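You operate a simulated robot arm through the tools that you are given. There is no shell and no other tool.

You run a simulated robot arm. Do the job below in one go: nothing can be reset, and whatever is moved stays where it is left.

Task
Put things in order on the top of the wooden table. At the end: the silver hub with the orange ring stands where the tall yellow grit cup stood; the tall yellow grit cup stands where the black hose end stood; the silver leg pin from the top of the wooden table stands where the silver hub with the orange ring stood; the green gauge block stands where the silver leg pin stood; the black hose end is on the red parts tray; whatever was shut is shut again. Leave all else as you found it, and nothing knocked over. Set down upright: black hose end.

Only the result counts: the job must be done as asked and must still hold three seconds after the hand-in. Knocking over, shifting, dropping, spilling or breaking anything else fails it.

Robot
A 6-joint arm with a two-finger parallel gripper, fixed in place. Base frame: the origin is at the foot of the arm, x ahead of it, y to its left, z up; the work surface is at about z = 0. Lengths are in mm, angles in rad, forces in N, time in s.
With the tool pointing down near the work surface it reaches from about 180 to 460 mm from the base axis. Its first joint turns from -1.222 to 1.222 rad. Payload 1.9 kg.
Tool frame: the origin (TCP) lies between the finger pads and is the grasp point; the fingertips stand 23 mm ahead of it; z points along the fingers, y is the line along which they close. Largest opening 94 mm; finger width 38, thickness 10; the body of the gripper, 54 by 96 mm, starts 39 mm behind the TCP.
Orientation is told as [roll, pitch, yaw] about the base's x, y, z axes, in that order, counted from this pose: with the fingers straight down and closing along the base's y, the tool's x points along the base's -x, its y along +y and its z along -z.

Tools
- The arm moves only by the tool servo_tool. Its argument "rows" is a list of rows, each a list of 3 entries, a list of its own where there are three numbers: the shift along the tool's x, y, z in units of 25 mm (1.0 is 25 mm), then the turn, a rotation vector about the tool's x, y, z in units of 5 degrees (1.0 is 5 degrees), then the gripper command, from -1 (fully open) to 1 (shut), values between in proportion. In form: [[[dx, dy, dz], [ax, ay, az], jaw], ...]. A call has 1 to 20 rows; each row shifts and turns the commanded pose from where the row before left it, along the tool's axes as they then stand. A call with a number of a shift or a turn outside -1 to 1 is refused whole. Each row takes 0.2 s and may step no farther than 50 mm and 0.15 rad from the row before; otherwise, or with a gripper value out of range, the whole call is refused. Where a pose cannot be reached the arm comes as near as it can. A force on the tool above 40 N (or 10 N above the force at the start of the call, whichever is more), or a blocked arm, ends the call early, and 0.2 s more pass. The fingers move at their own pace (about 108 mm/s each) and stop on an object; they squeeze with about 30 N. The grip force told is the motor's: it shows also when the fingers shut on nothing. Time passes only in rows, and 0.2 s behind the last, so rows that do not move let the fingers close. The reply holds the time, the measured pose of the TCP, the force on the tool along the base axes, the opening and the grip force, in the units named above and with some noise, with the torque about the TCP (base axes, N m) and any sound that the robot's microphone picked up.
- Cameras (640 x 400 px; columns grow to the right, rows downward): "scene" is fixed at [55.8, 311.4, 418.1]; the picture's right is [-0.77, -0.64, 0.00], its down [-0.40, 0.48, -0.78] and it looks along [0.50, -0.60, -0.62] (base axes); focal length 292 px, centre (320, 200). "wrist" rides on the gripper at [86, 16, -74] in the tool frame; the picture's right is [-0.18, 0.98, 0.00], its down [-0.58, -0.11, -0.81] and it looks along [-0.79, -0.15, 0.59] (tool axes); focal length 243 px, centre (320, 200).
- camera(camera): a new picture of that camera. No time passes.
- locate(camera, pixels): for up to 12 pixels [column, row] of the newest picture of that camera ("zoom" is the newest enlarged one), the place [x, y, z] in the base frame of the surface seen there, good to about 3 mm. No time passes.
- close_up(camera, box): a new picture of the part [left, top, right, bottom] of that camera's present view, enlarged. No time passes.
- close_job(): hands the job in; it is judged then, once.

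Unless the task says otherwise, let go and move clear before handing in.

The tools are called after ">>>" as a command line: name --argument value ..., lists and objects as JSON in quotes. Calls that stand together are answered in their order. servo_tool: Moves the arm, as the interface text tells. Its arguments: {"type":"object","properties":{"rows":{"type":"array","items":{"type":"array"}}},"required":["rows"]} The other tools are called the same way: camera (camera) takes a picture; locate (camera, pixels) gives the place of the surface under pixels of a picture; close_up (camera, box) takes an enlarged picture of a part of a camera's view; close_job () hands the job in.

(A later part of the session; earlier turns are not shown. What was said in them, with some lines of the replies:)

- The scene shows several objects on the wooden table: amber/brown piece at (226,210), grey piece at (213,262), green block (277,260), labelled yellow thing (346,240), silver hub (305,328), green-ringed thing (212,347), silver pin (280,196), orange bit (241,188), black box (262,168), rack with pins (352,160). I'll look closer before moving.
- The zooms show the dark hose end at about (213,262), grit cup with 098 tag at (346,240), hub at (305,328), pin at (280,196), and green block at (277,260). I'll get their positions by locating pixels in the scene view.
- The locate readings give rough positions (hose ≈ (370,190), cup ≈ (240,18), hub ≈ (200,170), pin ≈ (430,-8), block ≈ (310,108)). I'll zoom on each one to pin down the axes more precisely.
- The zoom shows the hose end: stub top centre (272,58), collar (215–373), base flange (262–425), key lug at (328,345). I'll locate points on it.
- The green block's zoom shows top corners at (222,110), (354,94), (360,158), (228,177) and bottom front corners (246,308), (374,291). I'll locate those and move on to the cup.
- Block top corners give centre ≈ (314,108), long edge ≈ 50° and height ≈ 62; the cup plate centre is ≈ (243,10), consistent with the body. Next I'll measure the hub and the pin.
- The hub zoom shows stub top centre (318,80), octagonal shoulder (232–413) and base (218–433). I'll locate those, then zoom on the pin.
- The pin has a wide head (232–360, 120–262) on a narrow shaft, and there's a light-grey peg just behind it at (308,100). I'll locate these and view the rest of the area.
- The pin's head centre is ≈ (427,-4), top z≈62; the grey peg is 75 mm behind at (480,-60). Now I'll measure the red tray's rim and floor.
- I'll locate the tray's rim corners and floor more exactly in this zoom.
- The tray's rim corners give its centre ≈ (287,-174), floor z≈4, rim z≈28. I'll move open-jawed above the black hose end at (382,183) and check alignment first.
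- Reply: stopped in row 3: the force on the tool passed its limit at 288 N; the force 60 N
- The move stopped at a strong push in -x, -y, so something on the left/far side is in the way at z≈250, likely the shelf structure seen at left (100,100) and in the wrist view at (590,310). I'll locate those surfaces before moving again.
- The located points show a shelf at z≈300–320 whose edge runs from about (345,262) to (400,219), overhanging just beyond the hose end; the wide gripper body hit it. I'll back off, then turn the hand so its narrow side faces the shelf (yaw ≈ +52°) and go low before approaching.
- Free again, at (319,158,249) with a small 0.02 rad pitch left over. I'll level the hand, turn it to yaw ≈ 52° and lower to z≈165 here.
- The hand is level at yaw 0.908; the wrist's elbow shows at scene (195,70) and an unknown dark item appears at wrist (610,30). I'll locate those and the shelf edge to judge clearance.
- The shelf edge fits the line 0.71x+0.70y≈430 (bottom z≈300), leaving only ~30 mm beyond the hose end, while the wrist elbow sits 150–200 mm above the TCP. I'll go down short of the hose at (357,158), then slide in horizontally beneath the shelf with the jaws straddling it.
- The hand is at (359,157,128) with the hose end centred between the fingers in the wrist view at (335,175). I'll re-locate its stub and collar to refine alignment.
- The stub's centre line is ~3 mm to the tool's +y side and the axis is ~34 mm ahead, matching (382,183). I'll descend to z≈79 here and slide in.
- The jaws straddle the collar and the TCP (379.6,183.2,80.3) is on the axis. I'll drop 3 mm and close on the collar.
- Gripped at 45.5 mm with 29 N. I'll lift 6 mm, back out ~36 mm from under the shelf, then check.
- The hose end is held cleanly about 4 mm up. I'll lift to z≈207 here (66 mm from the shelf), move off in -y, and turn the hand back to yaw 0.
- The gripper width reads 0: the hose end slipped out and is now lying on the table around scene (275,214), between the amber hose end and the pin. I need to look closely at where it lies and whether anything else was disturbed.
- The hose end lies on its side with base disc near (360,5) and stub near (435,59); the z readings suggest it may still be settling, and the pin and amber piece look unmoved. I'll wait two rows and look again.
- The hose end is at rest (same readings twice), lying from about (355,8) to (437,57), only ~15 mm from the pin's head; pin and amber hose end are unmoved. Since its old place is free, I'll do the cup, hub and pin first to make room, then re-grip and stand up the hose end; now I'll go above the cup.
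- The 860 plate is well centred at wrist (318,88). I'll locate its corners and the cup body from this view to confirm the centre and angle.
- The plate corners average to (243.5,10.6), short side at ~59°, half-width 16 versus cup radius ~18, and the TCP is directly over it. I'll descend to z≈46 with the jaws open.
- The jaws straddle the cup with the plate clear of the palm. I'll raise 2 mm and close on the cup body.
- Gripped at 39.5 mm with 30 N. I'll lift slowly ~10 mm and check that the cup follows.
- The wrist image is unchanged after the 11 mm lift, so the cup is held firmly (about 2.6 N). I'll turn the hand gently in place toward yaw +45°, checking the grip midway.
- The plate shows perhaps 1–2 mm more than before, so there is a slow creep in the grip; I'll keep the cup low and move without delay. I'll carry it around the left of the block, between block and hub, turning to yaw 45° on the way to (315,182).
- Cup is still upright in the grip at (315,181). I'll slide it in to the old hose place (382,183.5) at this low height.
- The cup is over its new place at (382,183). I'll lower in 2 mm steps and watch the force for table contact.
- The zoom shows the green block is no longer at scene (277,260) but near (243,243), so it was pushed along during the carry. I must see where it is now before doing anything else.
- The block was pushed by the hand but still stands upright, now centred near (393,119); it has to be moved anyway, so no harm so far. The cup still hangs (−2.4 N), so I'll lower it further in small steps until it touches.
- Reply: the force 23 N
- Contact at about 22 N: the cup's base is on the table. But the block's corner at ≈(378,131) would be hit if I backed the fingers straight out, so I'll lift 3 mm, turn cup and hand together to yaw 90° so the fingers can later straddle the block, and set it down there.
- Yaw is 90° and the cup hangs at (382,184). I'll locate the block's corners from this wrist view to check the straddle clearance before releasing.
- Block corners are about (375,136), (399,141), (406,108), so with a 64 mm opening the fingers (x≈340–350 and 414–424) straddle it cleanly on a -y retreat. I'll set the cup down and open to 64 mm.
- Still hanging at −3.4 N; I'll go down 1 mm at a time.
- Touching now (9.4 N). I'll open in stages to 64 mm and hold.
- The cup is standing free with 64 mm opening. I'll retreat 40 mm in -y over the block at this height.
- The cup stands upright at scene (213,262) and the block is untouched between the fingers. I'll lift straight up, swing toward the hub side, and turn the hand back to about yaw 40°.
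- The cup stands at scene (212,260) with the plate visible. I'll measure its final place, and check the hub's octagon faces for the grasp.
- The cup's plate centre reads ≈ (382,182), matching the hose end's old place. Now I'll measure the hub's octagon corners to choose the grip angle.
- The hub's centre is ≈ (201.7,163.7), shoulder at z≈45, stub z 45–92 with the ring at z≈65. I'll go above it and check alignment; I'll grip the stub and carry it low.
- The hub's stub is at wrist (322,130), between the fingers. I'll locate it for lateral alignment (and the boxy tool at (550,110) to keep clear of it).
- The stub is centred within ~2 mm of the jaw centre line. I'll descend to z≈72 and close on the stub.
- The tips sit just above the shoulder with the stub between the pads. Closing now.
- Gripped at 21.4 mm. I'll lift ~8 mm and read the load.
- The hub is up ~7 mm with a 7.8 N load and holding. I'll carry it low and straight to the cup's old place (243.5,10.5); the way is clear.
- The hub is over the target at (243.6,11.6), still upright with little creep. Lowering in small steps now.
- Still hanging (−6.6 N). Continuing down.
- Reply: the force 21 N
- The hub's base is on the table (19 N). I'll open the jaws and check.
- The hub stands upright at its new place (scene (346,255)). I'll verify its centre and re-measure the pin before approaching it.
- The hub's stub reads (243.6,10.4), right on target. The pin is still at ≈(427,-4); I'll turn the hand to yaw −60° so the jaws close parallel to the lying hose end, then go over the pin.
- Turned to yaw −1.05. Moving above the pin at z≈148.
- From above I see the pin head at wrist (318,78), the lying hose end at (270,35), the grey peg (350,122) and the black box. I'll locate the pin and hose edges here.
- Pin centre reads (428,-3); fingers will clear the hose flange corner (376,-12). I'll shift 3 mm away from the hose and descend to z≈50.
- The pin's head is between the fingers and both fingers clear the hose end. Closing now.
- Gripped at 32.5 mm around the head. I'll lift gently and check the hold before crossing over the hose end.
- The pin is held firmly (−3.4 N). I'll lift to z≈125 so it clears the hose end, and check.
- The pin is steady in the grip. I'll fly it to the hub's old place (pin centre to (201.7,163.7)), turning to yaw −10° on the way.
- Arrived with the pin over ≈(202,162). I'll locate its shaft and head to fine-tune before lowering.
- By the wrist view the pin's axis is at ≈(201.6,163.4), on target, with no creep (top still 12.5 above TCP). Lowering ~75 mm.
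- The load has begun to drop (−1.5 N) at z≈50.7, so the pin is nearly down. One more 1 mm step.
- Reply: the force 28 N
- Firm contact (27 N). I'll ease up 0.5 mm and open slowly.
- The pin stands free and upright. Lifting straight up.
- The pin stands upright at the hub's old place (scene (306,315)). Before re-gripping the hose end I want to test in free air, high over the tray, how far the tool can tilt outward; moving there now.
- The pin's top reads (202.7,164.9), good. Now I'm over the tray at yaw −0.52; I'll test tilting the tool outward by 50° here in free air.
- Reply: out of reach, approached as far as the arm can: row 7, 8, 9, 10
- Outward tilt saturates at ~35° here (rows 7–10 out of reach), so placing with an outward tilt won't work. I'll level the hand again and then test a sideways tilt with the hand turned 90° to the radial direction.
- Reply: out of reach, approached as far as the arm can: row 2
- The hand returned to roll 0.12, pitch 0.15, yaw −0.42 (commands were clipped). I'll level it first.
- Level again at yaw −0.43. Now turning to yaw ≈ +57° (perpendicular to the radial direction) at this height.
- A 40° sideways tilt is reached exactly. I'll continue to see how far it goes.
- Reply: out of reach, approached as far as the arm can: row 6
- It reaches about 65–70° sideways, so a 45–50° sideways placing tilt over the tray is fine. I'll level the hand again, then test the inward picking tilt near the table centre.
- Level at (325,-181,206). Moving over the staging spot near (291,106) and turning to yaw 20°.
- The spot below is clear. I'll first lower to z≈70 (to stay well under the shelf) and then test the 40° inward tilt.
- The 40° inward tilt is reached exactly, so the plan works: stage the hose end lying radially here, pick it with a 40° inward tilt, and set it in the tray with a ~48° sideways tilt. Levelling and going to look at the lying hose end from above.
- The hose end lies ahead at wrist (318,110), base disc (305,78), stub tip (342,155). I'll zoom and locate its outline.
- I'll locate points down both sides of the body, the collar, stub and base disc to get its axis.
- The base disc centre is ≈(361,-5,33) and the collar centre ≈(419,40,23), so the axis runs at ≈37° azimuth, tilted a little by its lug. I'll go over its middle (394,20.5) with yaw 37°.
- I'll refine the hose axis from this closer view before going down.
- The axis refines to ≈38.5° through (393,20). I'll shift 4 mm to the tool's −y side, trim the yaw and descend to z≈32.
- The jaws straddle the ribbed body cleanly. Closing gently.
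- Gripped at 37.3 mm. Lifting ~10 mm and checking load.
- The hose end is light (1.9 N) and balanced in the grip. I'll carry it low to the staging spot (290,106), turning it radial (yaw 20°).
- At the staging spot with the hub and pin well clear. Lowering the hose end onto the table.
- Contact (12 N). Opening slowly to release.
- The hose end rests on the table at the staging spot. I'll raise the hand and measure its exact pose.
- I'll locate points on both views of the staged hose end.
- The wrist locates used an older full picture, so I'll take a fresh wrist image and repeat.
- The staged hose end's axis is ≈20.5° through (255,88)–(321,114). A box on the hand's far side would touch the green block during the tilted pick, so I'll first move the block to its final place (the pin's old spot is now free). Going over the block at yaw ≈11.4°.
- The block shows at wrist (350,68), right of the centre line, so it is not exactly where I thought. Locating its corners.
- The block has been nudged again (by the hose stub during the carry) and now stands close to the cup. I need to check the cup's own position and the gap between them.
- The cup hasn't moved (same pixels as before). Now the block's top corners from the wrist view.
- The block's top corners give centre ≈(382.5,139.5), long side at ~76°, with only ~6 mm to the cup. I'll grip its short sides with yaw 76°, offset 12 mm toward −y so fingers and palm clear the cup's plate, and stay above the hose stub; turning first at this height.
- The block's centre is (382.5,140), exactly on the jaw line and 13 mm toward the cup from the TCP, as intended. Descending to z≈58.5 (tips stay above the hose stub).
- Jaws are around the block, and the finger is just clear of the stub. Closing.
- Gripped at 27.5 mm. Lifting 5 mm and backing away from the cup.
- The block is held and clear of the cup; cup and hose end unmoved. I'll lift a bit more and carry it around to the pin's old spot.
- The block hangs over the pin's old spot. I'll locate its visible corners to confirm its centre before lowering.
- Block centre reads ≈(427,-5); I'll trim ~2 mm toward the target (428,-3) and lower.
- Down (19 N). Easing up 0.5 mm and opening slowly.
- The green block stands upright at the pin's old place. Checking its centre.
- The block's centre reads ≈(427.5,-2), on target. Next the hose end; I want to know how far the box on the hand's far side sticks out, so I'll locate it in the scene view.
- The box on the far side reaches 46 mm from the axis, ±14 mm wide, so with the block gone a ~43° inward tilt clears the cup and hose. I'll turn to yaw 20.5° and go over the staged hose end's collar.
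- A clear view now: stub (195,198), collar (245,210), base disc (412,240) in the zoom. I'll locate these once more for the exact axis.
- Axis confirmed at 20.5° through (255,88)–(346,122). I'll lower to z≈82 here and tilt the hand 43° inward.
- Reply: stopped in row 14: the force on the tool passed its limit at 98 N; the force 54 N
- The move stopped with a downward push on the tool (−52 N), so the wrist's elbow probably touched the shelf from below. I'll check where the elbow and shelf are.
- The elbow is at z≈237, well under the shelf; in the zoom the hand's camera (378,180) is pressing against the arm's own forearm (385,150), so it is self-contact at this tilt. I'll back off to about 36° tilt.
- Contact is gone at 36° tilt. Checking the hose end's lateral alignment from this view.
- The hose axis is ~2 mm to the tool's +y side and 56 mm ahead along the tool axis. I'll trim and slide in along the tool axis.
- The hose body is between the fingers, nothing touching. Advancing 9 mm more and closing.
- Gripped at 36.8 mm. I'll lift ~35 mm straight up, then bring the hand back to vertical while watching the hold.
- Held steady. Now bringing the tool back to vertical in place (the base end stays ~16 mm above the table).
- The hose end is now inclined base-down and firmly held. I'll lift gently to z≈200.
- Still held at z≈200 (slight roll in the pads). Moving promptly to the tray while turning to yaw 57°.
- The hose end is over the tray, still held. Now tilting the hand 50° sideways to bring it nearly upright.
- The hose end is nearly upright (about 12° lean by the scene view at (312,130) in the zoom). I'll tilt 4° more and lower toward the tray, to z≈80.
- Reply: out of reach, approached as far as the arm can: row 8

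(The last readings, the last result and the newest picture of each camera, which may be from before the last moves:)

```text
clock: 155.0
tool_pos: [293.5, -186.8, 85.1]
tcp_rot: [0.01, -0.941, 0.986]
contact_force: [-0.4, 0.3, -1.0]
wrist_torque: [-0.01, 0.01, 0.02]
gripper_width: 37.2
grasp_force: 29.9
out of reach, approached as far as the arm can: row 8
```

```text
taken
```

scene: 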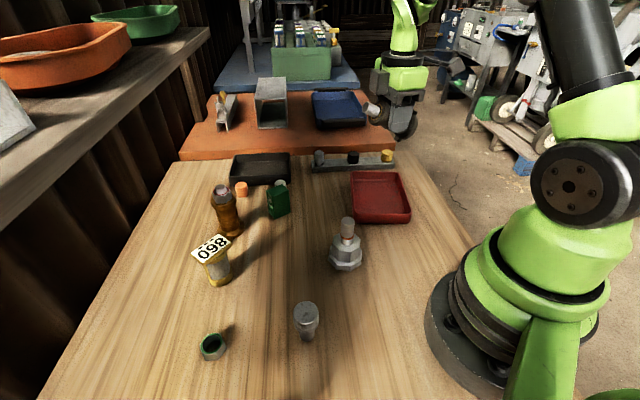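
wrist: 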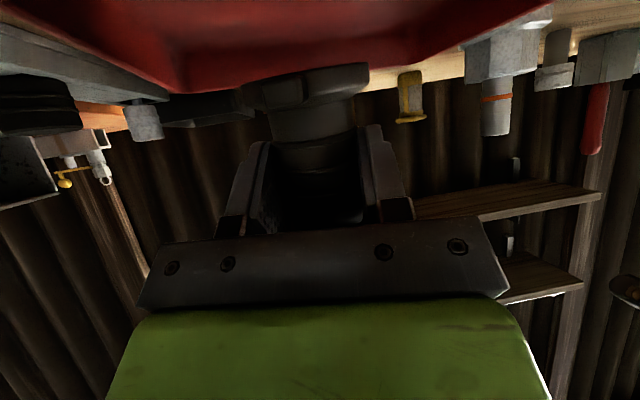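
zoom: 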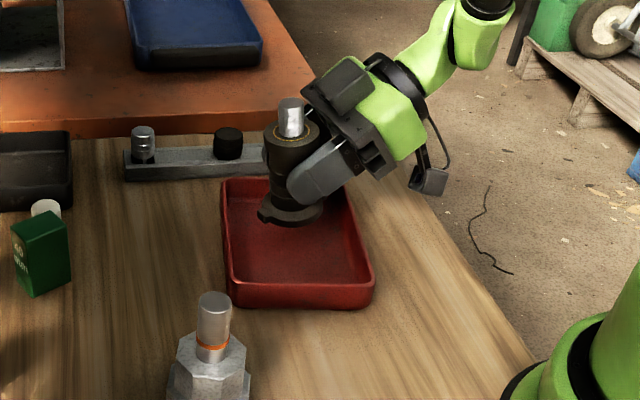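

The reach clipped slightly at this height (now at (293.5,-187,85), tilt 54°); the hose end looks close to upright over the tray. I'll shift ~16 mm toward the tray's outer end for better reach and lower a further 10 mm.

>>> servo_tool --rows '[[[0.065, -0.3, -0.088], [0, 0, 0], 1], [[0.065, -0.3, -0.088], [0, 0, 0], 1], [[0.16, 0, 0.118], [0, 0, 0], 1], [[0.16, 0, 0.118], [0, 0, 0], 1], [[0, 0, 0], [0, 0, 0], 1]]'

>>> close_up --camera "scene" --box '[330, 120, 450, 250]'

```text
clock: 156.2
tool_pos: [300.2, -196.6, 73.8]
tcp_rot: [0.003, -0.946, 0.991]
contact_force: [-0.4, -0.2, -0.9]
wrist_torque: [0.02, 0.0, 0.01]
gripper_width: 37.2
grasp_force: 29.8
```

```text
3.08 times, centred on (390, 185) of scene
```

zoom: 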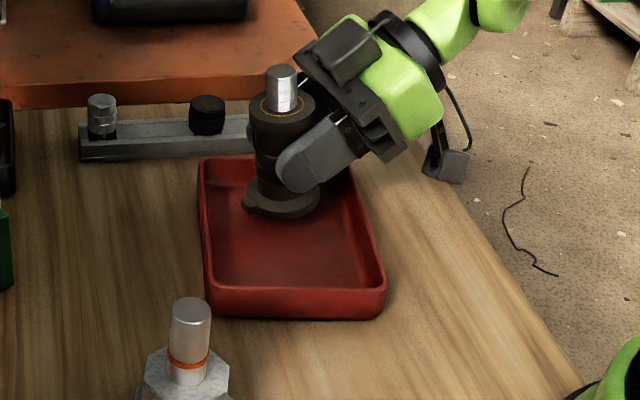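

No clipping now; z≈74 and the hose end is above the tray floor. I'll locate its stub top and base rim to estimate lean and position.

>>> locate --camera "zoom" --pixels '[[280, 74], [268, 78], [293, 72], [255, 110], [312, 100], [250, 205], [318, 200], [285, 215], [265, 160], [283, 108], [230, 240], [340, 200]]'

```text
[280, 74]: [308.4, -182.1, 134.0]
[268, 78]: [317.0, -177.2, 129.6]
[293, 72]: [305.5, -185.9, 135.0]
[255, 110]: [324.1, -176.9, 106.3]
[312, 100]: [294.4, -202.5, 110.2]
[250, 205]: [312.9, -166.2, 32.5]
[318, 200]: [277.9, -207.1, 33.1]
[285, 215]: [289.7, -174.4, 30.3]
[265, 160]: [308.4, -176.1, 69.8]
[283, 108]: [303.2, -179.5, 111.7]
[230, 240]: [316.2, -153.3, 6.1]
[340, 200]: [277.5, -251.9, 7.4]
```

Lean is about 8° and the base's lowest edge is at z≈21; ~17 mm to the tray floor. Lowering 12 mm.

>>> servo_tool --rows '[[[0.2, 0, 0.14], [0, 0, 0], 1], [[0.19, 0, 0.14], [0, 0, 0], 1], [[0, 0, 0], [0, 0, 0], 1]]'

>>> close_up --camera "scene" --box '[330, 120, 450, 250]'

```text
clock: 157.0
tool_pos: [301.2, -196.0, 62.6]
tcp_rot: [0.004, -0.945, 0.991]
contact_force: [-0.3, 0.1, -2.6]
wrist_torque: [0.0, -0.01, 0.0]
gripper_width: 37.0
grasp_force: 30.1
```

```text
3.08 times, centred on (390, 185) of scene
```

zoom: 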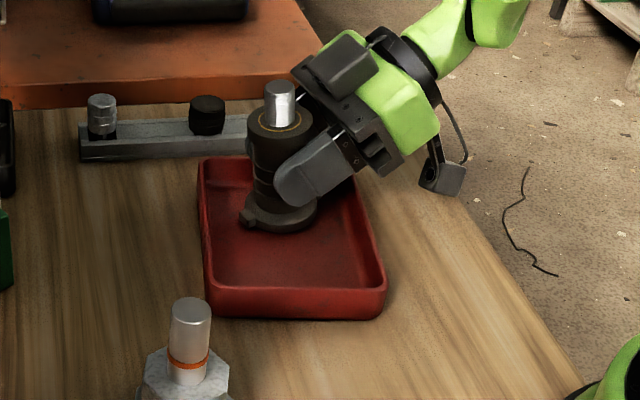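

Continuing down in small steps, watching for contact.

>>> servo_tool --rows '[[[0.097, 0, 0.07], [0, 0, 0], 1], [[0.05, 0, 0.036], [0, 0, 0], 1], [[0, 0, 0], [0, 0, 0], 1]]'

```text
clock: 157.8
tool_pos: [300.5, -196.7, 56.5]
tcp_rot: [0.001, -0.945, 0.99]
contact_force: [0.2, -0.1, -2.0]
wrist_torque: [-0.02, 0.0, -0.01]
gripper_width: 36.9
grasp_force: 30.3
```

>>> servo_tool --rows '[[[0.04, 0, 0.029], [0, 0, 0], 1], [[0.03, 0, 0.022], [0, 0, 0], 1], [[0, 0, 0], [0, 0, 0], 1]]'

```text
clock: 158.6
tool_pos: [300.8, -197.8, 55.6]
tcp_rot: [0.003, -0.945, 0.99]
contact_force: [1.4, -0.9, 6.5]
wrist_torque: [0.21, -0.2, -0.02]
gripper_width: 37.1
grasp_force: 29.9
```

Contact with the tray floor (6.5 N). I'll press down gently another millimetre or two to let the base seat flat and square the hose end up.

>>> servo_tool --rows '[[[0.03, 0, 0.022], [0, 0, 0], 1], [[0.03, 0, 0.022], [0, 0, 0], 1], [[0, 0, 0], [0, 0, 0], 1]]'

>>> close_up --camera "scene" --box '[340, 130, 430, 230]'

```text
clock: 159.4
tool_pos: [302.1, -199.6, 53.4]
tcp_rot: [0.001, -0.944, 0.994]
contact_force: [5.4, -1.0, 14.8]
wrist_torque: [0.41, -0.53, -0.17]
gripper_width: 37.0
grasp_force: 29.9
```

```text
4.00 times, centred on (385, 180) of scene
```

zoom: 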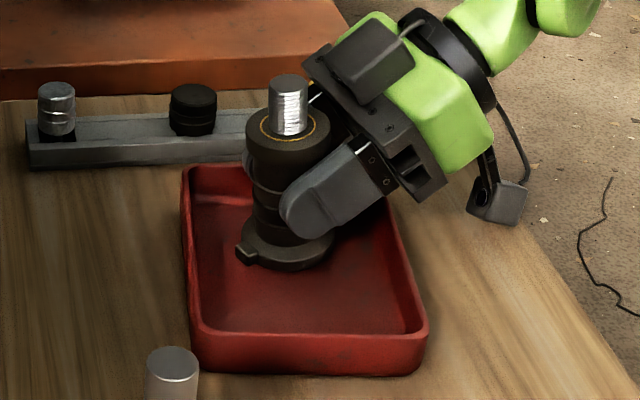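

About 7° of lean remains. I'll tilt 3° further (camera still ~8 mm above the table) and press lightly again.

>>> servo_tool --rows '[[[0, 0, 0], [0, -0.3, 0], 1], [[0, 0, 0], [0, -0.3, 0], 1], [[0.03, 0, 0.02], [0, 0, 0], 1], [[0, 0, 0], [0, 0, 0], 1]]'

>>> close_up --camera "scene" --box '[340, 130, 430, 230]'

```text
clock: 160.1
tool_pos: [302.4, -200.8, 54.7]
tcp_rot: [0.029, -0.993, 0.967]
contact_force: [-0.5, 3.5, 5.0]
wrist_torque: [-0.52, 0.5, -0.25]
gripper_width: 36.5
grasp_force: 30.2
out of reach, approached as far as the arm can: row 2
stopped in row 3: the force on the tool passed its limit at 45 N (the readings are from after the stop); the commanded pose is now the measured one
```

```text
4.00 times, centred on (385, 180) of scene
```

zoom: 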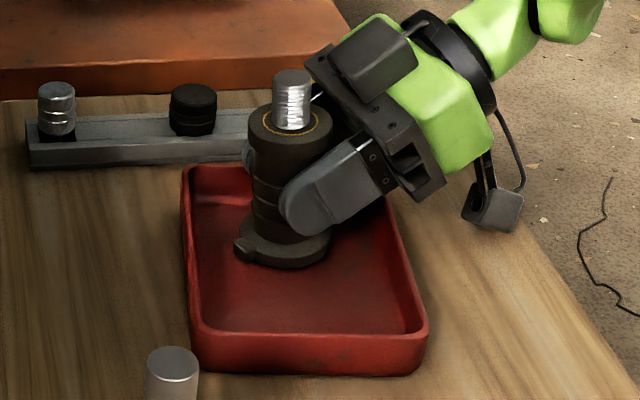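

The hose end is now within ~4° of upright with its base on the tray floor and only 5 N of load. I'll open slowly to 50 mm and see it settle.

>>> servo_tool --rows '[[[0, 0, 0], [0, 0, 0], 0.18], [[0, 0, 0], [0, 0, 0], 0.12], [[0, 0, 0], [0, 0, 0], 0.05], [[0, 0, 0], [0, 0, 0], -0.02], [[0, 0, 0], [0, 0, 0], -0.065], [[0, 0, 0], [0, 0, 0], -0.065]]'

>>> close_up --camera "scene" --box '[340, 130, 430, 230]'

>>> camera --camera "wrist"

```text
clock: 161.5
tool_pos: [302.7, -200.7, 54.6]
tcp_rot: [0.026, -0.993, 0.968]
contact_force: [-2.1, 1.8, 8.9]
wrist_torque: [-0.84, 0.9, -0.34]
gripper_width: 50.3
grasp_force: 0.1
```

```text
4.00 times, centred on (385, 180) of scene
```

zoom: 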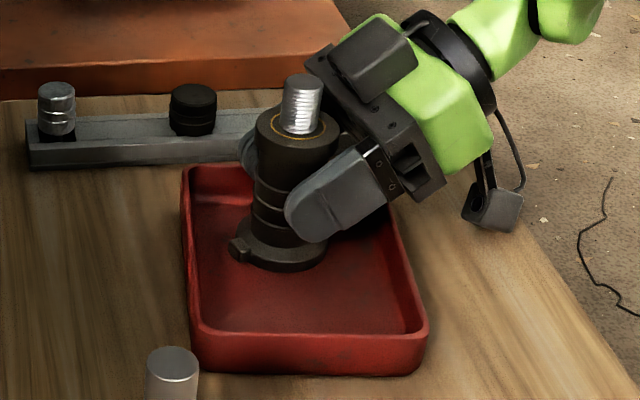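

```text
taken
```

wrist: 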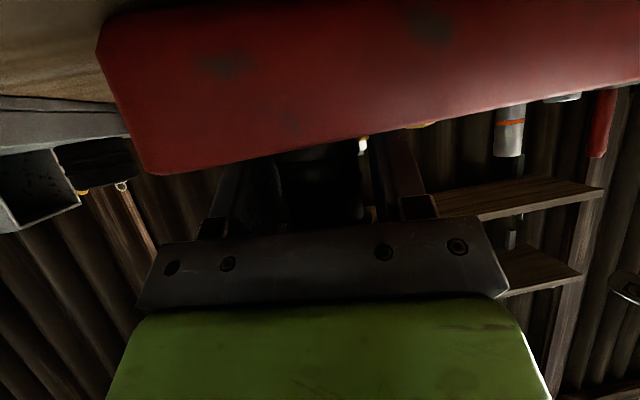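

The hose end now stands upright in the tray (scene lean ≈ 0). The remaining 9 N with a long lever shows the hand's camera is touching the table, so I'll tilt back 3° first.

>>> servo_tool --rows '[[[0, 0, 0], [0, 0.4, 0], -0.065], [[0, 0, 0], [0, 0.4, 0], -0.065], [[0, 0, 0], [0, 0, 0], -0.065]]'

>>> close_up --camera "scene" --box '[340, 130, 430, 230]'

```text
clock: 162.3
tool_pos: [302.4, -199.5, 54.6]
tcp_rot: [0.025, -0.922, 0.971]
contact_force: [-0.2, 0.8, -1.3]
wrist_torque: [0.01, 0.01, 0.0]
gripper_width: 50.0
grasp_force: 0.0
```

```text
4.00 times, centred on (385, 180) of scene
```

zoom: 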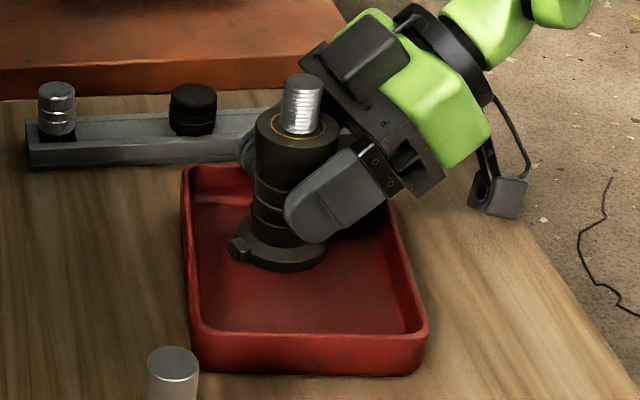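

Contact is gone and the hose end stands on its own. I'll back the open jaws straight out horizontally in small steps.

>>> servo_tool --rows '[[[0.12, 0, -0.16], [0, 0, 0], -0.065], [[0.12, 0, -0.16], [0, 0, 0], -0.065], [[0.12, 0, -0.16], [0, 0, 0], -0.065], [[0, 0, 0], [0, 0, 0], -0.065]]'

>>> close_up --camera "scene" --box '[340, 130, 430, 230]'

```text
clock: 163.3
tool_pos: [293.0, -213.4, 53.9]
tcp_rot: [0.024, -0.923, 0.971]
contact_force: [0.4, 0.1, -0.5]
wrist_torque: [-0.03, 0.01, 0.01]
gripper_width: 49.8
grasp_force: 0.2
```

```text
4.00 times, centred on (385, 180) of scene
```

zoom: 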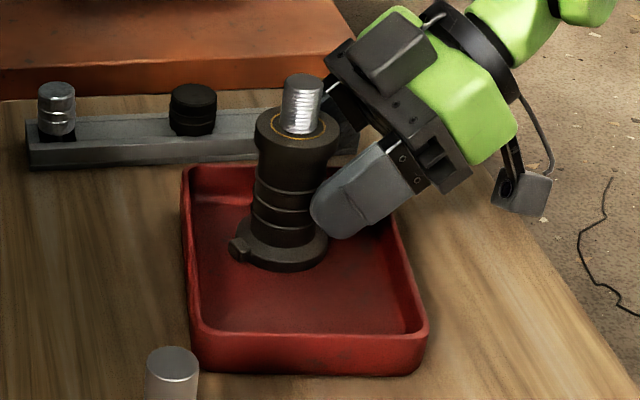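

The hose end stands undisturbed. Continuing the retreat 25 mm more.

>>> servo_tool --rows '[[[0.12, 0, -0.16], [0, 0, 0], -0.065], [[0.12, 0, -0.16], [0, 0, 0], -0.065], [[0.12, 0, -0.16], [0, 0, 0], -0.065], [[0.12, 0, -0.16], [0, 0, 0], -0.065], [[0.12, 0, -0.16], [0, 0, 0], -0.065], [[0, 0, 0], [0, 0, 0], -0.065]]'

>>> close_up --camera "scene" --box '[340, 130, 430, 230]'

```text
clock: 164.7
tool_pos: [280.3, -233.9, 53.9]
tcp_rot: [0.025, -0.923, 0.971]
contact_force: [0.4, 1.6, 2.1]
wrist_torque: [-0.03, -0.08, 0.06]
gripper_width: 49.7
grasp_force: 0.1
```

```text
4.00 times, centred on (385, 180) of scene
```

zoom: 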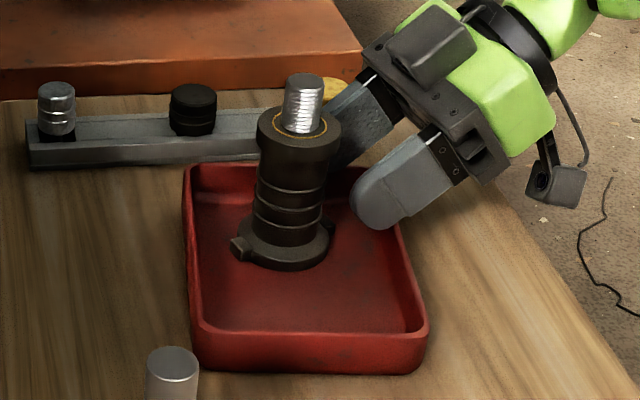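

The jaws are clear of the hose end; there's a faint 2 N touch (probably a fingertip at the tray rim), so I'll go straight up now.

>>> servo_tool --rows '[[[-0.16, 0, -0.12], [0, 0, 0], -0.065], [[-0.32, 0, -0.24], [0, 0, 0], -0.065], [[-0.5, 0, -0.38], [0, 0, 0], -0.065], [[0, 0, 0], [0, 0, 0], -0.065]]'

>>> close_up --camera "scene" --box '[340, 130, 430, 230]'

```text
clock: 165.7
tool_pos: [280.3, -234.3, 83.1]
tcp_rot: [0.024, -0.923, 0.97]
contact_force: [-1.4, -0.5, 0.7]
wrist_torque: [0.0, -0.01, -0.01]
gripper_width: 50.3
grasp_force: 0.0
```

```text
4.00 times, centred on (385, 180) of scene
```

zoom: 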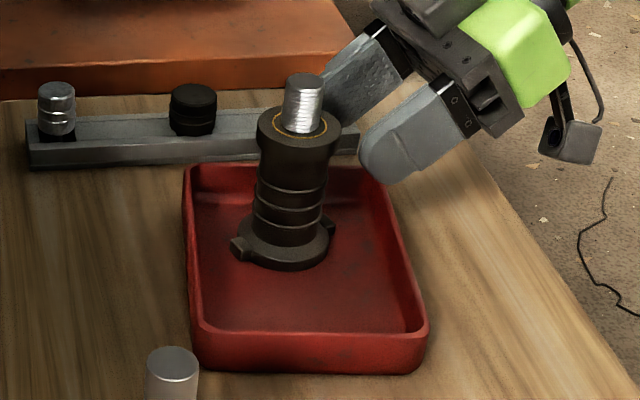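

Everything stays put. Raising well clear.

>>> servo_tool --rows '[[[-0.4, 0, -0.3], [0, 0, 0], -0.065], [[-0.75, 0, -0.57], [0, 0, 0], -0.065], [[-0.75, 0, -0.57], [0, 0, 0], -0.065], [[-0.75, 0, -0.57], [0, 0, 0], -0.065], [[-0.75, 0, -0.57], [0, 0, 0], -0.065], [[0, 0, 0], [0, 0, 0], -0.065]]'

>>> camera --camera "scene"

```text
clock: 167.1
tool_pos: [283.0, -234.1, 192.0]
tcp_rot: [0.025, -0.922, 0.97]
contact_force: [0.3, -0.2, -0.2]
wrist_torque: [0.0, 0.01, 0.02]
gripper_width: 50.1
grasp_force: 0.0
```

```text
taken
```

scene: 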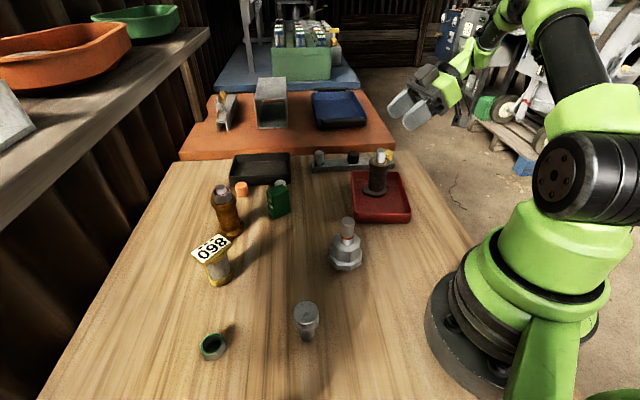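

All objects look in place: hose end upright in the red tray, hub, cup, pin and block on their spots. I'll compare the tray and neighbours with the first pictures.

>>> close_up --camera "scene" --box '[300, 140, 428, 230]'

>>> locate --camera "zoom" --pixels '[[268, 145], [470, 146], [525, 322], [282, 326], [338, 75], [330, 60], [350, 60], [350, 230], [395, 225], [120, 60], [400, 328], [335, 100]]'

>>> close_up --camera "scene" --box '[180, 140, 300, 215]'

>>> close_up --camera "scene" --box '[180, 225, 380, 375]'

```text
4.44 times, centred on (364, 185) of scene
```

zoom: 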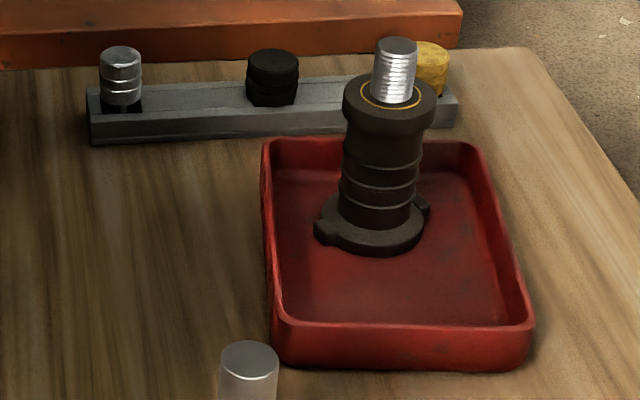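

```text
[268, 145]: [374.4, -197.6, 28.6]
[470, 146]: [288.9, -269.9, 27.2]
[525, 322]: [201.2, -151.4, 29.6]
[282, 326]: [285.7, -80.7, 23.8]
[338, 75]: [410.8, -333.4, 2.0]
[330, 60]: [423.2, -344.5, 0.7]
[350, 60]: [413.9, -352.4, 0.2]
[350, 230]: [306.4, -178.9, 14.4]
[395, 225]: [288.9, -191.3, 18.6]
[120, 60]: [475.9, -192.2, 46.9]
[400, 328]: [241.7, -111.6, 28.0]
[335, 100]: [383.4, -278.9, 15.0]
```

```text
5.33 times, centred on (240, 178) of scene
```

zoom: 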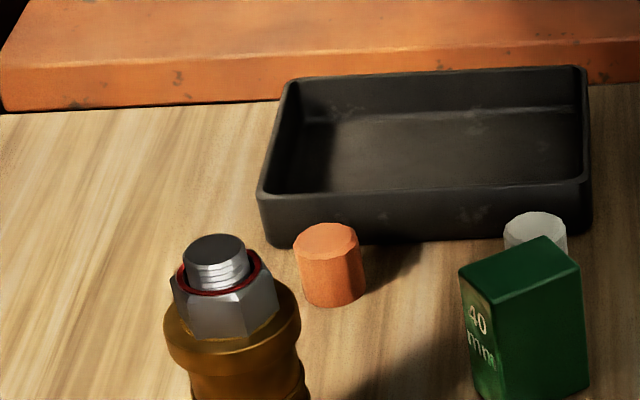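

```text
2.67 times, centred on (280, 300) of scene
```

zoom: 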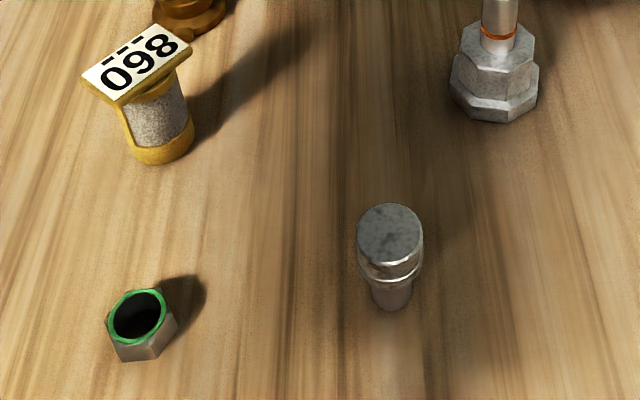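

The tray, rack, pegs, black box, amber hose end and green-ringed nut are all at their first-picture pixels. The hose end stands upright in the tray, and the cup, hub, pin and block are on their places within about 2 mm. The hand is empty and clear, so I'm handing in.

>>> close_job

```text
The job is handed in.
```

The job is handed in, with everything where you asked as far as the last pictures show. I don't have the judging result.

| Item | Now stands | Position (x, y) | Target (x, y) |
|---|---|---|---|
| Tall yellow grit cup | where the black hose end stood | (381, 182.5) | (382, 183) |
| Silver hub with orange ring | where the grit cup stood | (243.6, 10.4) | (243.5, 10.5) |
| Silver leg pin | where the hub stood | (202.7, 164.9) | (201.8, 163.8) |
| Green gauge block | where the leg pin stood | (427.5, -2) | (427.6, -3.7) |
| Black hose end | upright on the red parts tray | about (300, -195) | anywhere on the tray |

These went wrong along the way:

- **Hose end dropped:** it slipped out of the gripper early on and landed on its side. I picked it up again, and it stands upright in the tray.
- **Block nudged:** I pushed the green block twice while carrying other things past it. It stayed upright, and I moved it to its place afterwards.
- **Shelf struck:** the gripper hit the overhanging shelf once, hard (288 N). Nothing on the shelf looks moved.
- **Self-contact:** the hand's camera pressed against the arm's own forearm once (98 N). It later touched the table lightly near the tray.

In the final pictures the tray, rack, pegs, black box, amber hose end and green-ringed nut are where they began. Nothing that was shut was opened. The hand is empty and clear of everything.
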